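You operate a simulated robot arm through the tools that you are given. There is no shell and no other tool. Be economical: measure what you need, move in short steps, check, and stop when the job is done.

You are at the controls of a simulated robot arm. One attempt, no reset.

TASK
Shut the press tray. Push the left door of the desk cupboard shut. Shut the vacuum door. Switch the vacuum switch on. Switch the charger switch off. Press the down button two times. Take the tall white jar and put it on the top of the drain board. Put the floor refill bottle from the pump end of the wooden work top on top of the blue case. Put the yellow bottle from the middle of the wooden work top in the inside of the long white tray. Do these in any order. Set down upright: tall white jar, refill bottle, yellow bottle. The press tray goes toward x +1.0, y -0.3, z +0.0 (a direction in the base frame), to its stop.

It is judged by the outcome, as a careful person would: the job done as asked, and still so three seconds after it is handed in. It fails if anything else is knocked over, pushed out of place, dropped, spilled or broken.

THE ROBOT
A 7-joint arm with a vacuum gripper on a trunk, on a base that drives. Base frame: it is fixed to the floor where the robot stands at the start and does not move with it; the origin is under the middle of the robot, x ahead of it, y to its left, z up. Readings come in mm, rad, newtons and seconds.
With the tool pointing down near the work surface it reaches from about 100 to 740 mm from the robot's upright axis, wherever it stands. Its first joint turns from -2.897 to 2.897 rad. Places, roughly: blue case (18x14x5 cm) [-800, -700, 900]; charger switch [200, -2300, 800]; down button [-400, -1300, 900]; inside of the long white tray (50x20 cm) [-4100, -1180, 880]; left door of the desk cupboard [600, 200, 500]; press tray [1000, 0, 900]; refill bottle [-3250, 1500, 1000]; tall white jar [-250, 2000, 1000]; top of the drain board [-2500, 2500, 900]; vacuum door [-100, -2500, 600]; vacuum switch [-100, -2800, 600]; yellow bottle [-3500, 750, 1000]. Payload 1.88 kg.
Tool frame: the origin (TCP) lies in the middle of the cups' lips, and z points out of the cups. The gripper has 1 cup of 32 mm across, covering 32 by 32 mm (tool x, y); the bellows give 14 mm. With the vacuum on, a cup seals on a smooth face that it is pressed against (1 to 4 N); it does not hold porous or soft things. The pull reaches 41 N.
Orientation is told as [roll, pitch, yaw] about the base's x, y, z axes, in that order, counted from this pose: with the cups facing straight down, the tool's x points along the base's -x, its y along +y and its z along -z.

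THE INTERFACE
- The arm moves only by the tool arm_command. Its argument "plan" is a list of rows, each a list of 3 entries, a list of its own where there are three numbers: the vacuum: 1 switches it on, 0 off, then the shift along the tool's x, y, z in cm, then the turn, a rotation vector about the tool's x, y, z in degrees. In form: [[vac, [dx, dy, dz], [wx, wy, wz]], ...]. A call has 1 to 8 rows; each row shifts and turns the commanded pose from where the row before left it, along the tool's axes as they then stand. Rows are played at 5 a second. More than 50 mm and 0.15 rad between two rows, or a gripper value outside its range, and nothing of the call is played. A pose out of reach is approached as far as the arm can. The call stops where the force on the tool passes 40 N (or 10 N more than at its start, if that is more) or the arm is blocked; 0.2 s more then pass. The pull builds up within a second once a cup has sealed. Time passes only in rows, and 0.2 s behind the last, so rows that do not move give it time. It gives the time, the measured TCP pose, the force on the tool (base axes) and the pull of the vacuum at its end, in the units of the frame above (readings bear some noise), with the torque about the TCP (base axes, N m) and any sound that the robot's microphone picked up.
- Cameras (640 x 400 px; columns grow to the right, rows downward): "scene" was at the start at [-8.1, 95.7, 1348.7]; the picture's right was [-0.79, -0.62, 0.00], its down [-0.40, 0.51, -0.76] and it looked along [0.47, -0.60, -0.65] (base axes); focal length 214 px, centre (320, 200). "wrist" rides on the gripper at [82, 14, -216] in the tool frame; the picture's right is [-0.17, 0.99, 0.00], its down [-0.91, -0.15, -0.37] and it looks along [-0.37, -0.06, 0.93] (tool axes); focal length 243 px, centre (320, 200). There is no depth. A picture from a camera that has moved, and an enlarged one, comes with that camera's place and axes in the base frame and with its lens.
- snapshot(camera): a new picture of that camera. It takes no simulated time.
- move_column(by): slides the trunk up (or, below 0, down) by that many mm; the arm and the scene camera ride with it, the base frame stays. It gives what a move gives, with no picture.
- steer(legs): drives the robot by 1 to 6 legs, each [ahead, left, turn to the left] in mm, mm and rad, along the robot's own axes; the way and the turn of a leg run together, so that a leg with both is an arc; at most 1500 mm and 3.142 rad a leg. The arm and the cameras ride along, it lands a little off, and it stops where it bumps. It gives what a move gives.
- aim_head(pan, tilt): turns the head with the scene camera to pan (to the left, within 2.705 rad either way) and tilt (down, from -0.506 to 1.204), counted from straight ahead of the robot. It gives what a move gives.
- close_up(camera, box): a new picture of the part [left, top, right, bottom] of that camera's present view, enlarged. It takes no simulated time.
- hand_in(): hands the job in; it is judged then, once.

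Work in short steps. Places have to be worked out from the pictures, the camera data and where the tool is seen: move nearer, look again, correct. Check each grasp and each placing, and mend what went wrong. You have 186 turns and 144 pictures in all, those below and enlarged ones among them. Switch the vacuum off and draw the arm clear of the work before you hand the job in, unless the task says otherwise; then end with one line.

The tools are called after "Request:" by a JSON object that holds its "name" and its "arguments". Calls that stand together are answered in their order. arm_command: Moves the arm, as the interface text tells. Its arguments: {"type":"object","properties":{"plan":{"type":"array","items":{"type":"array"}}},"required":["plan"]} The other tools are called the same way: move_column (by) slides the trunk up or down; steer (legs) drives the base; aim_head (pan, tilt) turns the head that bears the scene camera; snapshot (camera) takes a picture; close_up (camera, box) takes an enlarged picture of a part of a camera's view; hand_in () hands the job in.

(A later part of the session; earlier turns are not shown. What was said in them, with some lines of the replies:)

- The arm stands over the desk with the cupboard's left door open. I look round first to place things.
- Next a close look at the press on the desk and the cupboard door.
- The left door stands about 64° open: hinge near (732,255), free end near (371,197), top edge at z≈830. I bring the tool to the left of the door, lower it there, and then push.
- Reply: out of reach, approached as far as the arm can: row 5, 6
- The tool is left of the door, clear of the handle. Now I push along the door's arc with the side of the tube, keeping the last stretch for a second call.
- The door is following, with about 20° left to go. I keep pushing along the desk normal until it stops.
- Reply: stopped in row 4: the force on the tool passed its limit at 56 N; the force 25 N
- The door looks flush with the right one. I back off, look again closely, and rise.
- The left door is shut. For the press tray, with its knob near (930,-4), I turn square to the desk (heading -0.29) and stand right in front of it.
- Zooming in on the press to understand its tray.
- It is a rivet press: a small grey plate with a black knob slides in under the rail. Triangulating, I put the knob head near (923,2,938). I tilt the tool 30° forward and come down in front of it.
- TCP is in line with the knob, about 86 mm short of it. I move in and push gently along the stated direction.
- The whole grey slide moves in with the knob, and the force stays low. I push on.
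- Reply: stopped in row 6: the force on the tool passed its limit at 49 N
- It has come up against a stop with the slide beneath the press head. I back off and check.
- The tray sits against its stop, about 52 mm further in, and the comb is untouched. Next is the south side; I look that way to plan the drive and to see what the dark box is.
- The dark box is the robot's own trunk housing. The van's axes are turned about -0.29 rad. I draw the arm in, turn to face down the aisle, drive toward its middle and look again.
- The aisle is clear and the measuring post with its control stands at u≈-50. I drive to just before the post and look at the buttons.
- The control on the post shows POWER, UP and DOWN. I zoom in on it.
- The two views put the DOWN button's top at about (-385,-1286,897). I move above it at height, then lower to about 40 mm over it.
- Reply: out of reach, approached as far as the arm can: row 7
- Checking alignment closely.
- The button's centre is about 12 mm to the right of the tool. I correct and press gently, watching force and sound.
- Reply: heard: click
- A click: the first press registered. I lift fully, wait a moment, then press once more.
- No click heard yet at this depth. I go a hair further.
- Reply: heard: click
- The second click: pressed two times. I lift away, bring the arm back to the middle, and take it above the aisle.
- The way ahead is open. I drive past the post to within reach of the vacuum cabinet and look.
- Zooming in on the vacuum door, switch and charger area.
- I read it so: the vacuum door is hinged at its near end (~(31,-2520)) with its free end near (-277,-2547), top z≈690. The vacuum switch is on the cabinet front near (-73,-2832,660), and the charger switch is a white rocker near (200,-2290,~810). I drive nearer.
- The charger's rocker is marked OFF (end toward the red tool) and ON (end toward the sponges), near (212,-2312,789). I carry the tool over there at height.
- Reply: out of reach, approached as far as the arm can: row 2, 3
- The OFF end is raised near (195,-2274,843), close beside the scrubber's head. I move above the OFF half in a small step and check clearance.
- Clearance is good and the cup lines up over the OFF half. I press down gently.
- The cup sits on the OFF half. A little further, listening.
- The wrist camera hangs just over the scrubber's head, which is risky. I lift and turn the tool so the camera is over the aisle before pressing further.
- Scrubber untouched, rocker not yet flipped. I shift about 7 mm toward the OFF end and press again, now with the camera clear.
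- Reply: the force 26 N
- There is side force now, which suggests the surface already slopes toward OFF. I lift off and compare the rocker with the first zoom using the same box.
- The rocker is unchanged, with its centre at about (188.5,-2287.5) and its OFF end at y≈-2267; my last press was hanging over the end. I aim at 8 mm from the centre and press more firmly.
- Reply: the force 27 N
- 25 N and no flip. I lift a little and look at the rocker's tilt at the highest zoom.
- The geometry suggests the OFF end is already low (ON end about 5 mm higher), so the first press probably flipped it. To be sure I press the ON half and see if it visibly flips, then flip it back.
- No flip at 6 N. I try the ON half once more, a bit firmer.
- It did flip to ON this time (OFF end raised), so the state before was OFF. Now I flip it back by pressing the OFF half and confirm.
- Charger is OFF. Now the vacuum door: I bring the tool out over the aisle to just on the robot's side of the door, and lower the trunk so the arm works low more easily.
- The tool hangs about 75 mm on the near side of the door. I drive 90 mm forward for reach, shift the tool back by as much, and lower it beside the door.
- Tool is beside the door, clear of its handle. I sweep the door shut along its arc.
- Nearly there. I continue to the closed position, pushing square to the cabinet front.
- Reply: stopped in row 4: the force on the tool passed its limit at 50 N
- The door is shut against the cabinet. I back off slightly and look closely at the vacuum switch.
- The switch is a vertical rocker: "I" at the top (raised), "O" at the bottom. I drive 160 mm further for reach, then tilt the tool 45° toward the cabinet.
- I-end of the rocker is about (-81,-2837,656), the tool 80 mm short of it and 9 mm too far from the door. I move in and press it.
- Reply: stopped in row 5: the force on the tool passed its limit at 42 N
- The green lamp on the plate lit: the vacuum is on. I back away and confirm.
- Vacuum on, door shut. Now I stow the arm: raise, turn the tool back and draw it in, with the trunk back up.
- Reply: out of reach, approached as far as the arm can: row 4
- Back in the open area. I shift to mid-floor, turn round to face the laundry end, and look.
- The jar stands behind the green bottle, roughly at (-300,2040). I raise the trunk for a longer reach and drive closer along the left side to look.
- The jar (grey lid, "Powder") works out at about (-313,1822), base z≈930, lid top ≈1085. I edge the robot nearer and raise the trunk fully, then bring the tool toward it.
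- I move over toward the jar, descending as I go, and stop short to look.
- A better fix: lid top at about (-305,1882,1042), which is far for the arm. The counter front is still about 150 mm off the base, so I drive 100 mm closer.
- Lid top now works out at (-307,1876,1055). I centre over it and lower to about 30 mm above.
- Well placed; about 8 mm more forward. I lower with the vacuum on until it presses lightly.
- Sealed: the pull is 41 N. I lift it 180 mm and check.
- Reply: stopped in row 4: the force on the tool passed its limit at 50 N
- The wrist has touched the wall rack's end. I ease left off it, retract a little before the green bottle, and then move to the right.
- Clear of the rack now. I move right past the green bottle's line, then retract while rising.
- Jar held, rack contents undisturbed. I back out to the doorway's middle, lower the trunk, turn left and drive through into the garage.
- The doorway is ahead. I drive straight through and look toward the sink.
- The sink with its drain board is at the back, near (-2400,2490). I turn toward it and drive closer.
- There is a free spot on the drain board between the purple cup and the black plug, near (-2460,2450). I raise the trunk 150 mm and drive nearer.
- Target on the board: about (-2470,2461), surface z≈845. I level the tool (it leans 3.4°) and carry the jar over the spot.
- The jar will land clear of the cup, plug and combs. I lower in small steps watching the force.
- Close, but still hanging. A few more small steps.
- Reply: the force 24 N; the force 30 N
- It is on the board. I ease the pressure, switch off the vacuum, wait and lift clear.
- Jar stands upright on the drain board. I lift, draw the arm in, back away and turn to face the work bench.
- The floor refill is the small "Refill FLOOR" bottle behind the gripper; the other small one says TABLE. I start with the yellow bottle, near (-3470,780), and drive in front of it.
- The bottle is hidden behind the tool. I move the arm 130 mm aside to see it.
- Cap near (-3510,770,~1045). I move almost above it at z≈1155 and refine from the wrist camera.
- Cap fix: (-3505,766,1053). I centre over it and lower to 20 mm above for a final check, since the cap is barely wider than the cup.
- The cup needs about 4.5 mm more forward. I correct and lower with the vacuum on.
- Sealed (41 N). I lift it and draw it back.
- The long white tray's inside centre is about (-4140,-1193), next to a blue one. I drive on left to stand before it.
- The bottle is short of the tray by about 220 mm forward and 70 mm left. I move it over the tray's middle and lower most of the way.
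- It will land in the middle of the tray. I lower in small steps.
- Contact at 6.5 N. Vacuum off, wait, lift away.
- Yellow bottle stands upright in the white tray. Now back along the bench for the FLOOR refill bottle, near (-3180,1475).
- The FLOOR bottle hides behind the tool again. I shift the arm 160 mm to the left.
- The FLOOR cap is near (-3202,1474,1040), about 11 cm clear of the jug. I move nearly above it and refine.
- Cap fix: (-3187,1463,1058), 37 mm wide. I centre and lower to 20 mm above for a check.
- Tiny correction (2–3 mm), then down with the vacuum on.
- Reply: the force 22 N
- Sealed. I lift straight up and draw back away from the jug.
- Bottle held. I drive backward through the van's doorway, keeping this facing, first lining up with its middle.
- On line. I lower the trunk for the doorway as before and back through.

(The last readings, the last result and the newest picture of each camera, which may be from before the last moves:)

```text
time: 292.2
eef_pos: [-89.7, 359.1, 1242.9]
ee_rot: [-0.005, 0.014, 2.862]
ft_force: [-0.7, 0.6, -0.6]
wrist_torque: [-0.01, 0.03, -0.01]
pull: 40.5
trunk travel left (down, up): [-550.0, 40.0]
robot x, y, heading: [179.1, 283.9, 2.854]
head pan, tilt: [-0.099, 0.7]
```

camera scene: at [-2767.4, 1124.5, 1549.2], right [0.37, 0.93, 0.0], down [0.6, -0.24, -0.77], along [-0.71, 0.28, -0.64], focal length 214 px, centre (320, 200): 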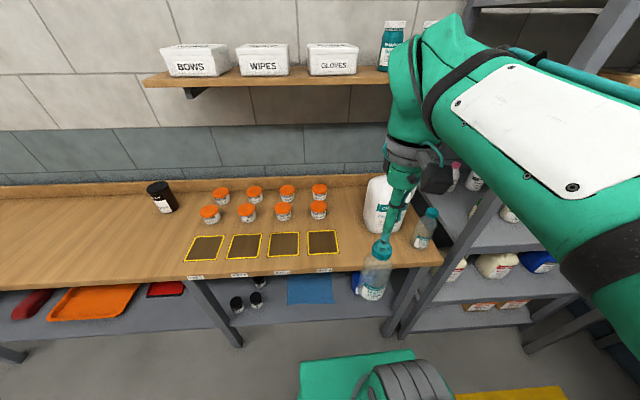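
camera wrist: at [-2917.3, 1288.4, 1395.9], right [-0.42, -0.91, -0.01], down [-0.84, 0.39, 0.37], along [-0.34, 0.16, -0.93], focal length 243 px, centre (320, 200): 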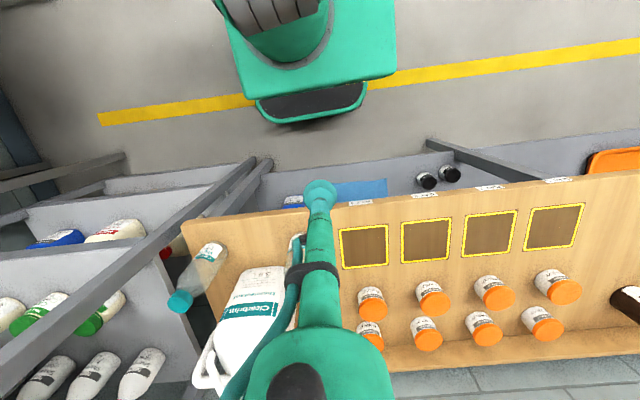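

Inside the van. I drive sideways down the aisle toward the blue case and look.

Request:
{"name": "steer", "arguments": {"legs": [[0, 1190, 0]]}}

Request:
{"name": "aim_head", "arguments": {"pan": 0.2, "tilt": 0.75}}

Request:
{"name": "snapshot", "arguments": {"camera": "scene"}}

Request:
{"name": "snapshot", "arguments": {"camera": "wrist"}}

```text
time: 298.3
eef_pos: [-431.6, -784.8, 1242.5]
ee_rot: [-0.005, 0.016, 2.851]
ft_force: [-0.1, -0.6, 0.2]
wrist_torque: [-0.01, -0.02, 0.02]
pull: 40.7
trunk travel left (down, up): [-550.0, 40.0]
robot x, y, heading: [-160.4, -865.5, 2.845]
head pan, tilt: [-0.099, 0.7]
```

```text
time: 299.1
eef_pos: [-430.7, -784.8, 1243.9]
ee_rot: [-0.006, 0.016, 2.852]
ft_force: [-0.8, 1.1, -1.2]
wrist_torque: [-0.05, 0.0, -0.01]
pull: 40.4
trunk travel left (down, up): [-550.0, 40.0]
robot x, y, heading: [-162.8, -861.6, 2.848]
head pan, tilt: [0.201, 0.75]
```

```text
15 pictures are left
camera scene: at [-233.0, -1030.3, 1595.0], right [0.09, 1.0, 0.0], down [0.68, -0.06, -0.73], along [-0.73, 0.07, -0.68], focal length 214 px, centre (320, 200)
```

scene: 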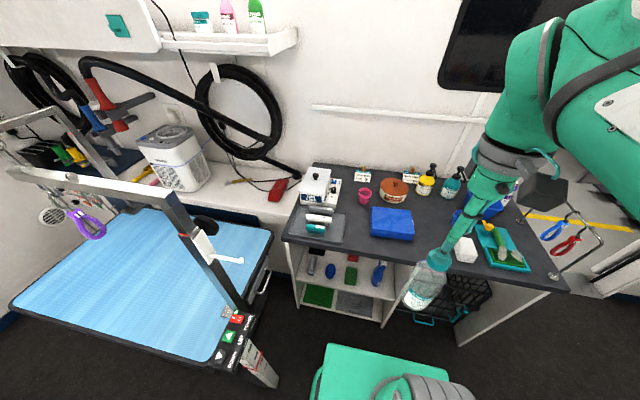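

```text
14 pictures are left
camera wrist: at [-360.0, -820.7, 1459.2], right [-0.44, -0.9, -0.01], down [-0.84, 0.41, 0.36], along [-0.32, 0.17, -0.93], focal length 243 px, centre (320, 200)
```

wrist: 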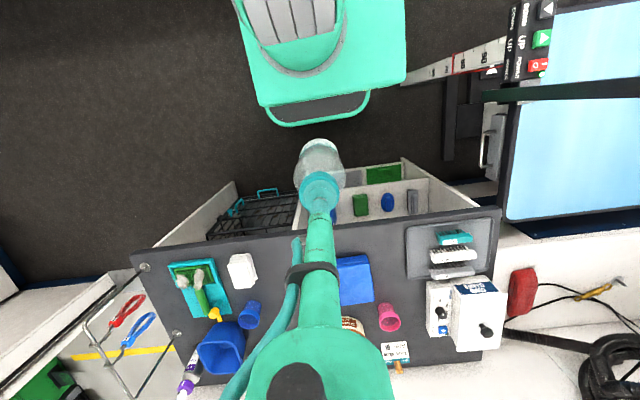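

The blue case lies straight ahead, top centre near (-795,-678). I drive 90 mm closer and extend the bottle most of the way, then look.

Request:
{"name": "steer", "arguments": {"legs": [[90, 0, 0]]}}

Request:
{"name": "arm_command", "arguments": {"plan": [[1, [0, 0, 0], [0, -0.9, 0]], [1, [-4.3, 0, 0], [0, 0, 0]], [1, [-4.3, 0, 0], [0, 0, 0]], [1, [-4.3, 0, 0], [0, 0, 0]], [1, [-4.3, 0, 0], [0, 0, 0]], [1, [-4.3, 0, 0], [0, 0, 0]], [1, [-4.3, 0, 0], [0, 0, 0]], [1, [0, 0, 0], [0, 0, 0]]]}}

Request:
{"name": "snapshot", "arguments": {"camera": "wrist"}}

Request:
{"name": "close_up", "arguments": {"camera": "scene", "box": [320, 150, 480, 270]}}

```text
time: 300.2
eef_pos: [-516.2, -757.5, 1244.0]
ee_rot: [-0.005, 0.016, 2.851]
ft_force: [0.5, 0.2, 0.0]
wrist_torque: [-0.01, 0.02, 0.02]
pull: 40.5
trunk travel left (down, up): [-550.0, 40.0]
robot x, y, heading: [-246.3, -836.3, 2.846]
head pan, tilt: [0.201, 0.75]
```

```text
time: 302.0
eef_pos: [-764.3, -682.4, 1243.3]
ee_rot: [-0.005, -0.001, 2.85]
ft_force: [0.0, 0.5, -0.9]
wrist_torque: [-0.05, -0.01, 0.0]
pull: 41.2
trunk travel left (down, up): [-550.0, 40.0]
robot x, y, heading: [-245.4, -835.6, 2.848]
head pan, tilt: [0.201, 0.75]
```

```text
13 pictures are left
camera wrist: at [-691.1, -720.1, 1457.9], right [-0.44, -0.9, -0.01], down [-0.83, 0.41, 0.37], along [-0.33, 0.17, -0.93], focal length 243 px, centre (320, 200)
```

wrist: 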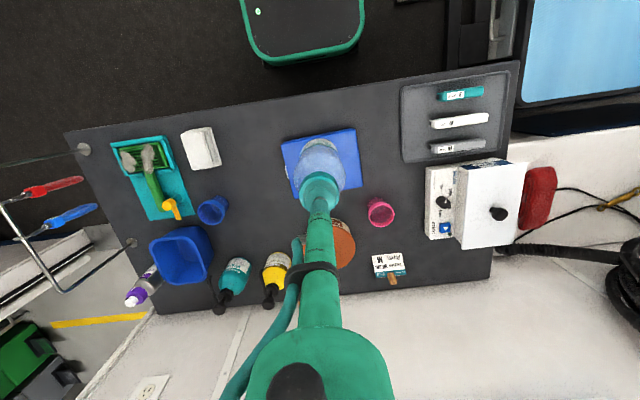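

```text
3.33 times, centred on (400, 210) of scene
camera zoom: at [-320.0, -1003.8, 1594.9], right [0.1, 1.0, 0.0], down [0.68, -0.06, -0.73], along [-0.73, 0.07, -0.68], focal length 715 px, centre (53, 167)
```

zoom: 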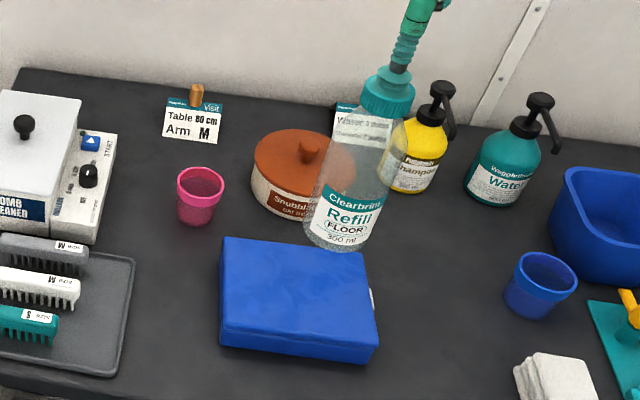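

Both views agree: the case top is at z≈900, centred on (-818,-658). I shift the bottle over it and lower most of the way.

Request:
{"name": "arm_command", "arguments": {"plan": [[1, [-2.93, -0.37, 0], [0, 0, 0]], [1, [-2.93, -0.37, 0], [0, 0, 0]], [1, [0, 0, 4], [0, 0, 0]], [1, [0, 0, 4], [0, 0, 0]], [1, [0, 0, 4], [0, 0, 0]], [1, [0, 0, 1], [0, 0, 0]], [1, [0, 0, 0], [0, 0, 0]]]}}

Request:
{"name": "close_up", "arguments": {"camera": "scene", "box": [320, 150, 480, 270]}}

```text
time: 303.6
eef_pos: [-817.9, -658.6, 1111.4]
ee_rot: [-0.005, 0.001, 2.85]
ft_force: [0.6, 0.1, -1.4]
wrist_torque: [-0.06, 0.03, 0.02]
pull: 40.6
trunk travel left (down, up): [-550.0, 40.0]
robot x, y, heading: [-250.2, -835.5, 2.847]
head pan, tilt: [0.201, 0.75]
```

```text
3.33 times, centred on (400, 210) of scene
camera zoom: at [-319.7, -1003.9, 1594.9], right [0.1, 1.0, 0.0], down [0.68, -0.06, -0.73], along [-0.73, 0.07, -0.68], focal length 715 px, centre (53, 167)
```

zoom: 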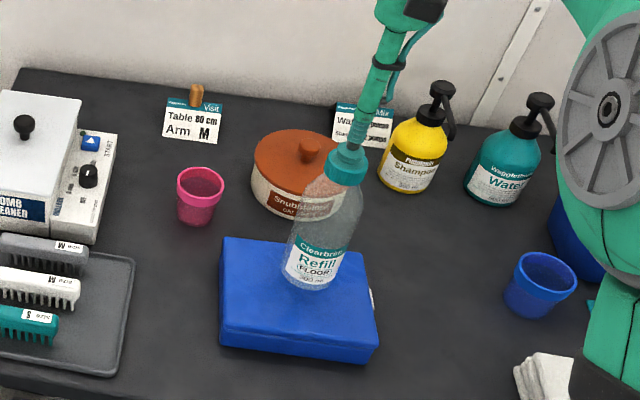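

Right over the case's middle. I lower in small steps.

Request:
{"name": "arm_command", "arguments": {"plan": [[1, [0.2, 0.4, 1], [0, 0, 0]], [1, [0, 0, 0.8], [0, 0, 0]], [1, [0, 0, 0], [0, 0, 0]]]}}

Request:
{"name": "arm_command", "arguments": {"plan": [[1, [0, 0, 0.5], [0, 0, 0]], [1, [0, 0, 0], [0, 0, 0]]]}}

Request:
{"name": "arm_command", "arguments": {"plan": [[1, [0, 0, 0.4], [0, 0, 0]], [1, [0, 0, 0], [0, 0, 0]]]}}

```text
time: 304.4
eef_pos: [-816.6, -663.3, 1094.7]
ee_rot: [-0.005, 0.002, 2.85]
ft_force: [-0.3, 0.9, -1.2]
wrist_torque: [-0.02, -0.01, 0.04]
pull: 41.0
trunk travel left (down, up): [-550.0, 40.0]
robot x, y, heading: [-244.5, -834.7, 2.838]
head pan, tilt: [0.201, 0.75]
```

```text
time: 305.0
eef_pos: [-818.9, -662.2, 1089.8]
ee_rot: [-0.005, -0.001, 2.85]
ft_force: [-0.3, -0.4, -0.2]
wrist_torque: [0.0, 0.04, -0.01]
pull: 41.1
trunk travel left (down, up): [-550.0, 40.0]
robot x, y, heading: [-248.3, -837.7, 2.848]
head pan, tilt: [0.201, 0.75]
```

```text
time: 305.6
eef_pos: [-817.1, -662.6, 1085.6]
ee_rot: [-0.006, 0.0, 2.851]
ft_force: [-0.2, -1.1, -0.3]
wrist_torque: [-0.01, 0.02, 0.01]
pull: 40.9
trunk travel left (down, up): [-550.0, 40.0]
robot x, y, heading: [-249.5, -833.6, 2.84]
head pan, tilt: [0.201, 0.75]
```

Request:
{"name": "arm_command", "arguments": {"plan": [[1, [0, 0, 0.4], [0, 0, 0]], [1, [0, 0, 0], [0, 0, 0]]]}}

Request:
{"name": "arm_command", "arguments": {"plan": [[1, [0, 0, 0.3], [0, 0, 0]], [1, [0, 0, 0], [0, 0, 0]]]}}

```text
time: 306.2
eef_pos: [-817.9, -663.8, 1083.6]
ee_rot: [-0.005, -0.003, 2.849]
ft_force: [0.2, 0.7, 14.0]
wrist_torque: [0.02, -0.02, 0.04]
pull: 40.5
trunk travel left (down, up): [-550.0, 40.0]
robot x, y, heading: [-243.9, -837.6, 2.844]
head pan, tilt: [0.201, 0.75]
```

```text
time: 306.8
eef_pos: [-817.0, -662.7, 1081.6]
ee_rot: [-0.005, -0.006, 2.849]
ft_force: [-0.7, 0.3, 28.2]
wrist_torque: [0.01, 0.03, 0.01]
pull: 39.6
trunk travel left (down, up): [-550.0, 40.0]
robot x, y, heading: [-248.0, -832.6, 2.842]
head pan, tilt: [0.201, 0.75]
```

It rests on the case. I ease the pressure, release, wait and lift away.

Request:
{"name": "arm_command", "arguments": {"plan": [[1, [0, 0, -0.5], [0, 0, 0]], [0, [0, 0, 0], [0, 0, 0]], [0, [0, 0, 0], [0, 0, 0]], [0, [0, 0, 0], [0, 0, 0]], [0, [0, 0, 0], [0, 0, 0]], [0, [0, 0, -1], [0, 0, 0]], [0, [0, 0, -3], [0, 0, 0]], [0, [0, 0, -4.5], [0, 0, 0]]]}}

Request:
{"name": "arm_command", "arguments": {"plan": [[0, [0, 0, -4], [0, 0, 0]], [0, [4.5, 0, 0], [0, 0, 0]], [0, [4.5, 0, 0], [0, 0, 0]], [0, [4.5, 0, 0], [0, 0, 0]], [0, [4.5, 0, 0], [0, 0, 0]], [0, [4.5, 0, 0], [0, 0, 0]], [0, [4.5, 0, 0], [0, 0, 0]]]}}

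Request:
{"name": "snapshot", "arguments": {"camera": "scene"}}

```text
time: 308.6
eef_pos: [-817.4, -663.5, 1169.3]
ee_rot: [-0.005, 0.001, 2.85]
ft_force: [0.1, -0.6, -0.5]
wrist_torque: [-0.02, 0.01, 0.0]
pull: 0.0
trunk travel left (down, up): [-550.0, 40.0]
robot x, y, heading: [-243.8, -839.3, 2.84]
head pan, tilt: [0.201, 0.75]
```

```text
time: 310.2
eef_pos: [-557.5, -741.1, 1208.7]
ee_rot: [-0.006, 0.001, 2.851]
ft_force: [-0.4, 0.4, 0.7]
wrist_torque: [0.02, 0.0, 0.0]
pull: 0.1
trunk travel left (down, up): [-550.0, 40.0]
robot x, y, heading: [-244.4, -833.4, 2.842]
head pan, tilt: [0.201, 0.75]
```

```text
10 pictures are left
camera scene: at [-319.5, -1004.0, 1594.9], right [0.1, 1.0, 0.0], down [0.68, -0.06, -0.73], along [-0.73, 0.07, -0.68], focal length 214 px, centre (320, 200)
```

scene: 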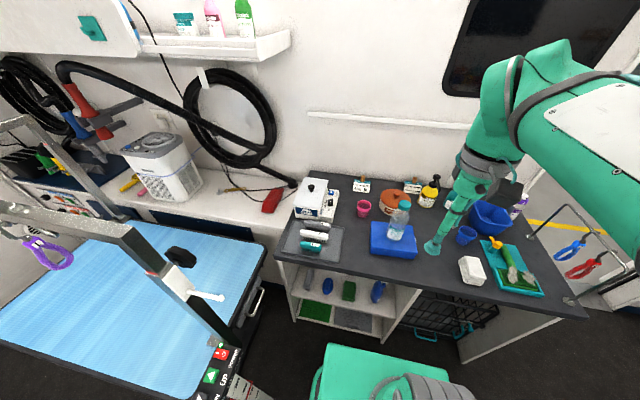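

The refill bottle stands upright on the blue case. A last look back at the desk, to confirm that door and tray stayed shut.

Request:
{"name": "aim_head", "arguments": {"pan": -2.5, "tilt": 0.6}}

Request:
{"name": "snapshot", "arguments": {"camera": "scene"}}

```text
time: 312.6
eef_pos: [-559.5, -740.4, 1209.9]
ee_rot: [-0.006, 0.0, 2.85]
ft_force: [0.6, 0.9, 0.8]
wrist_torque: [0.01, 0.0, 0.0]
pull: 0.1
trunk travel left (down, up): [-550.0, 40.0]
robot x, y, heading: [-248.2, -836.0, 2.85]
head pan, tilt: [-2.499, 0.6]
```

```text
9 pictures are left
camera scene: at [-154.1, -981.8, 1607.8], right [0.34, -0.94, 0.0], down [-0.53, -0.19, -0.83], along [0.78, 0.28, -0.56], focal length 214 px, centre (320, 200)
```

scene: 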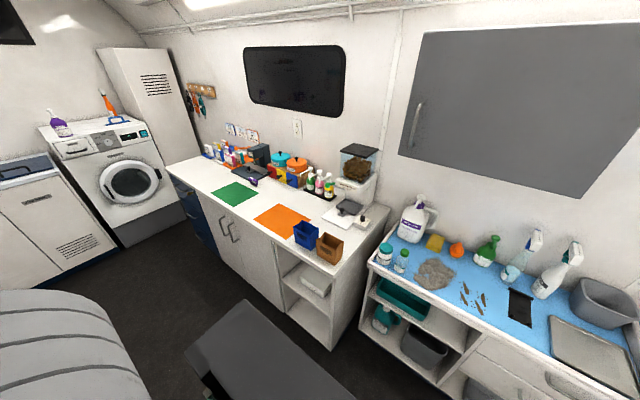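

Everything is as it should be: cupboard door and press tray shut, vacuum off at the gripper, arm clear. I hand the job in.

Request:
{"name": "hand_in", "arguments": {}}

```text
The job is handed in.
```

All nine tasks are done: the press tray, cupboard door and vacuum door are shut, the vacuum switch is on, the charger switch is off, and the down button was pressed twice. The jar, refill bottle and yellow bottle stand upright in their places. Two things a careful check might notice: the charger rocker was toggled on and back off to confirm its state, and the arm brushed the wall rack once without moving what is on it.
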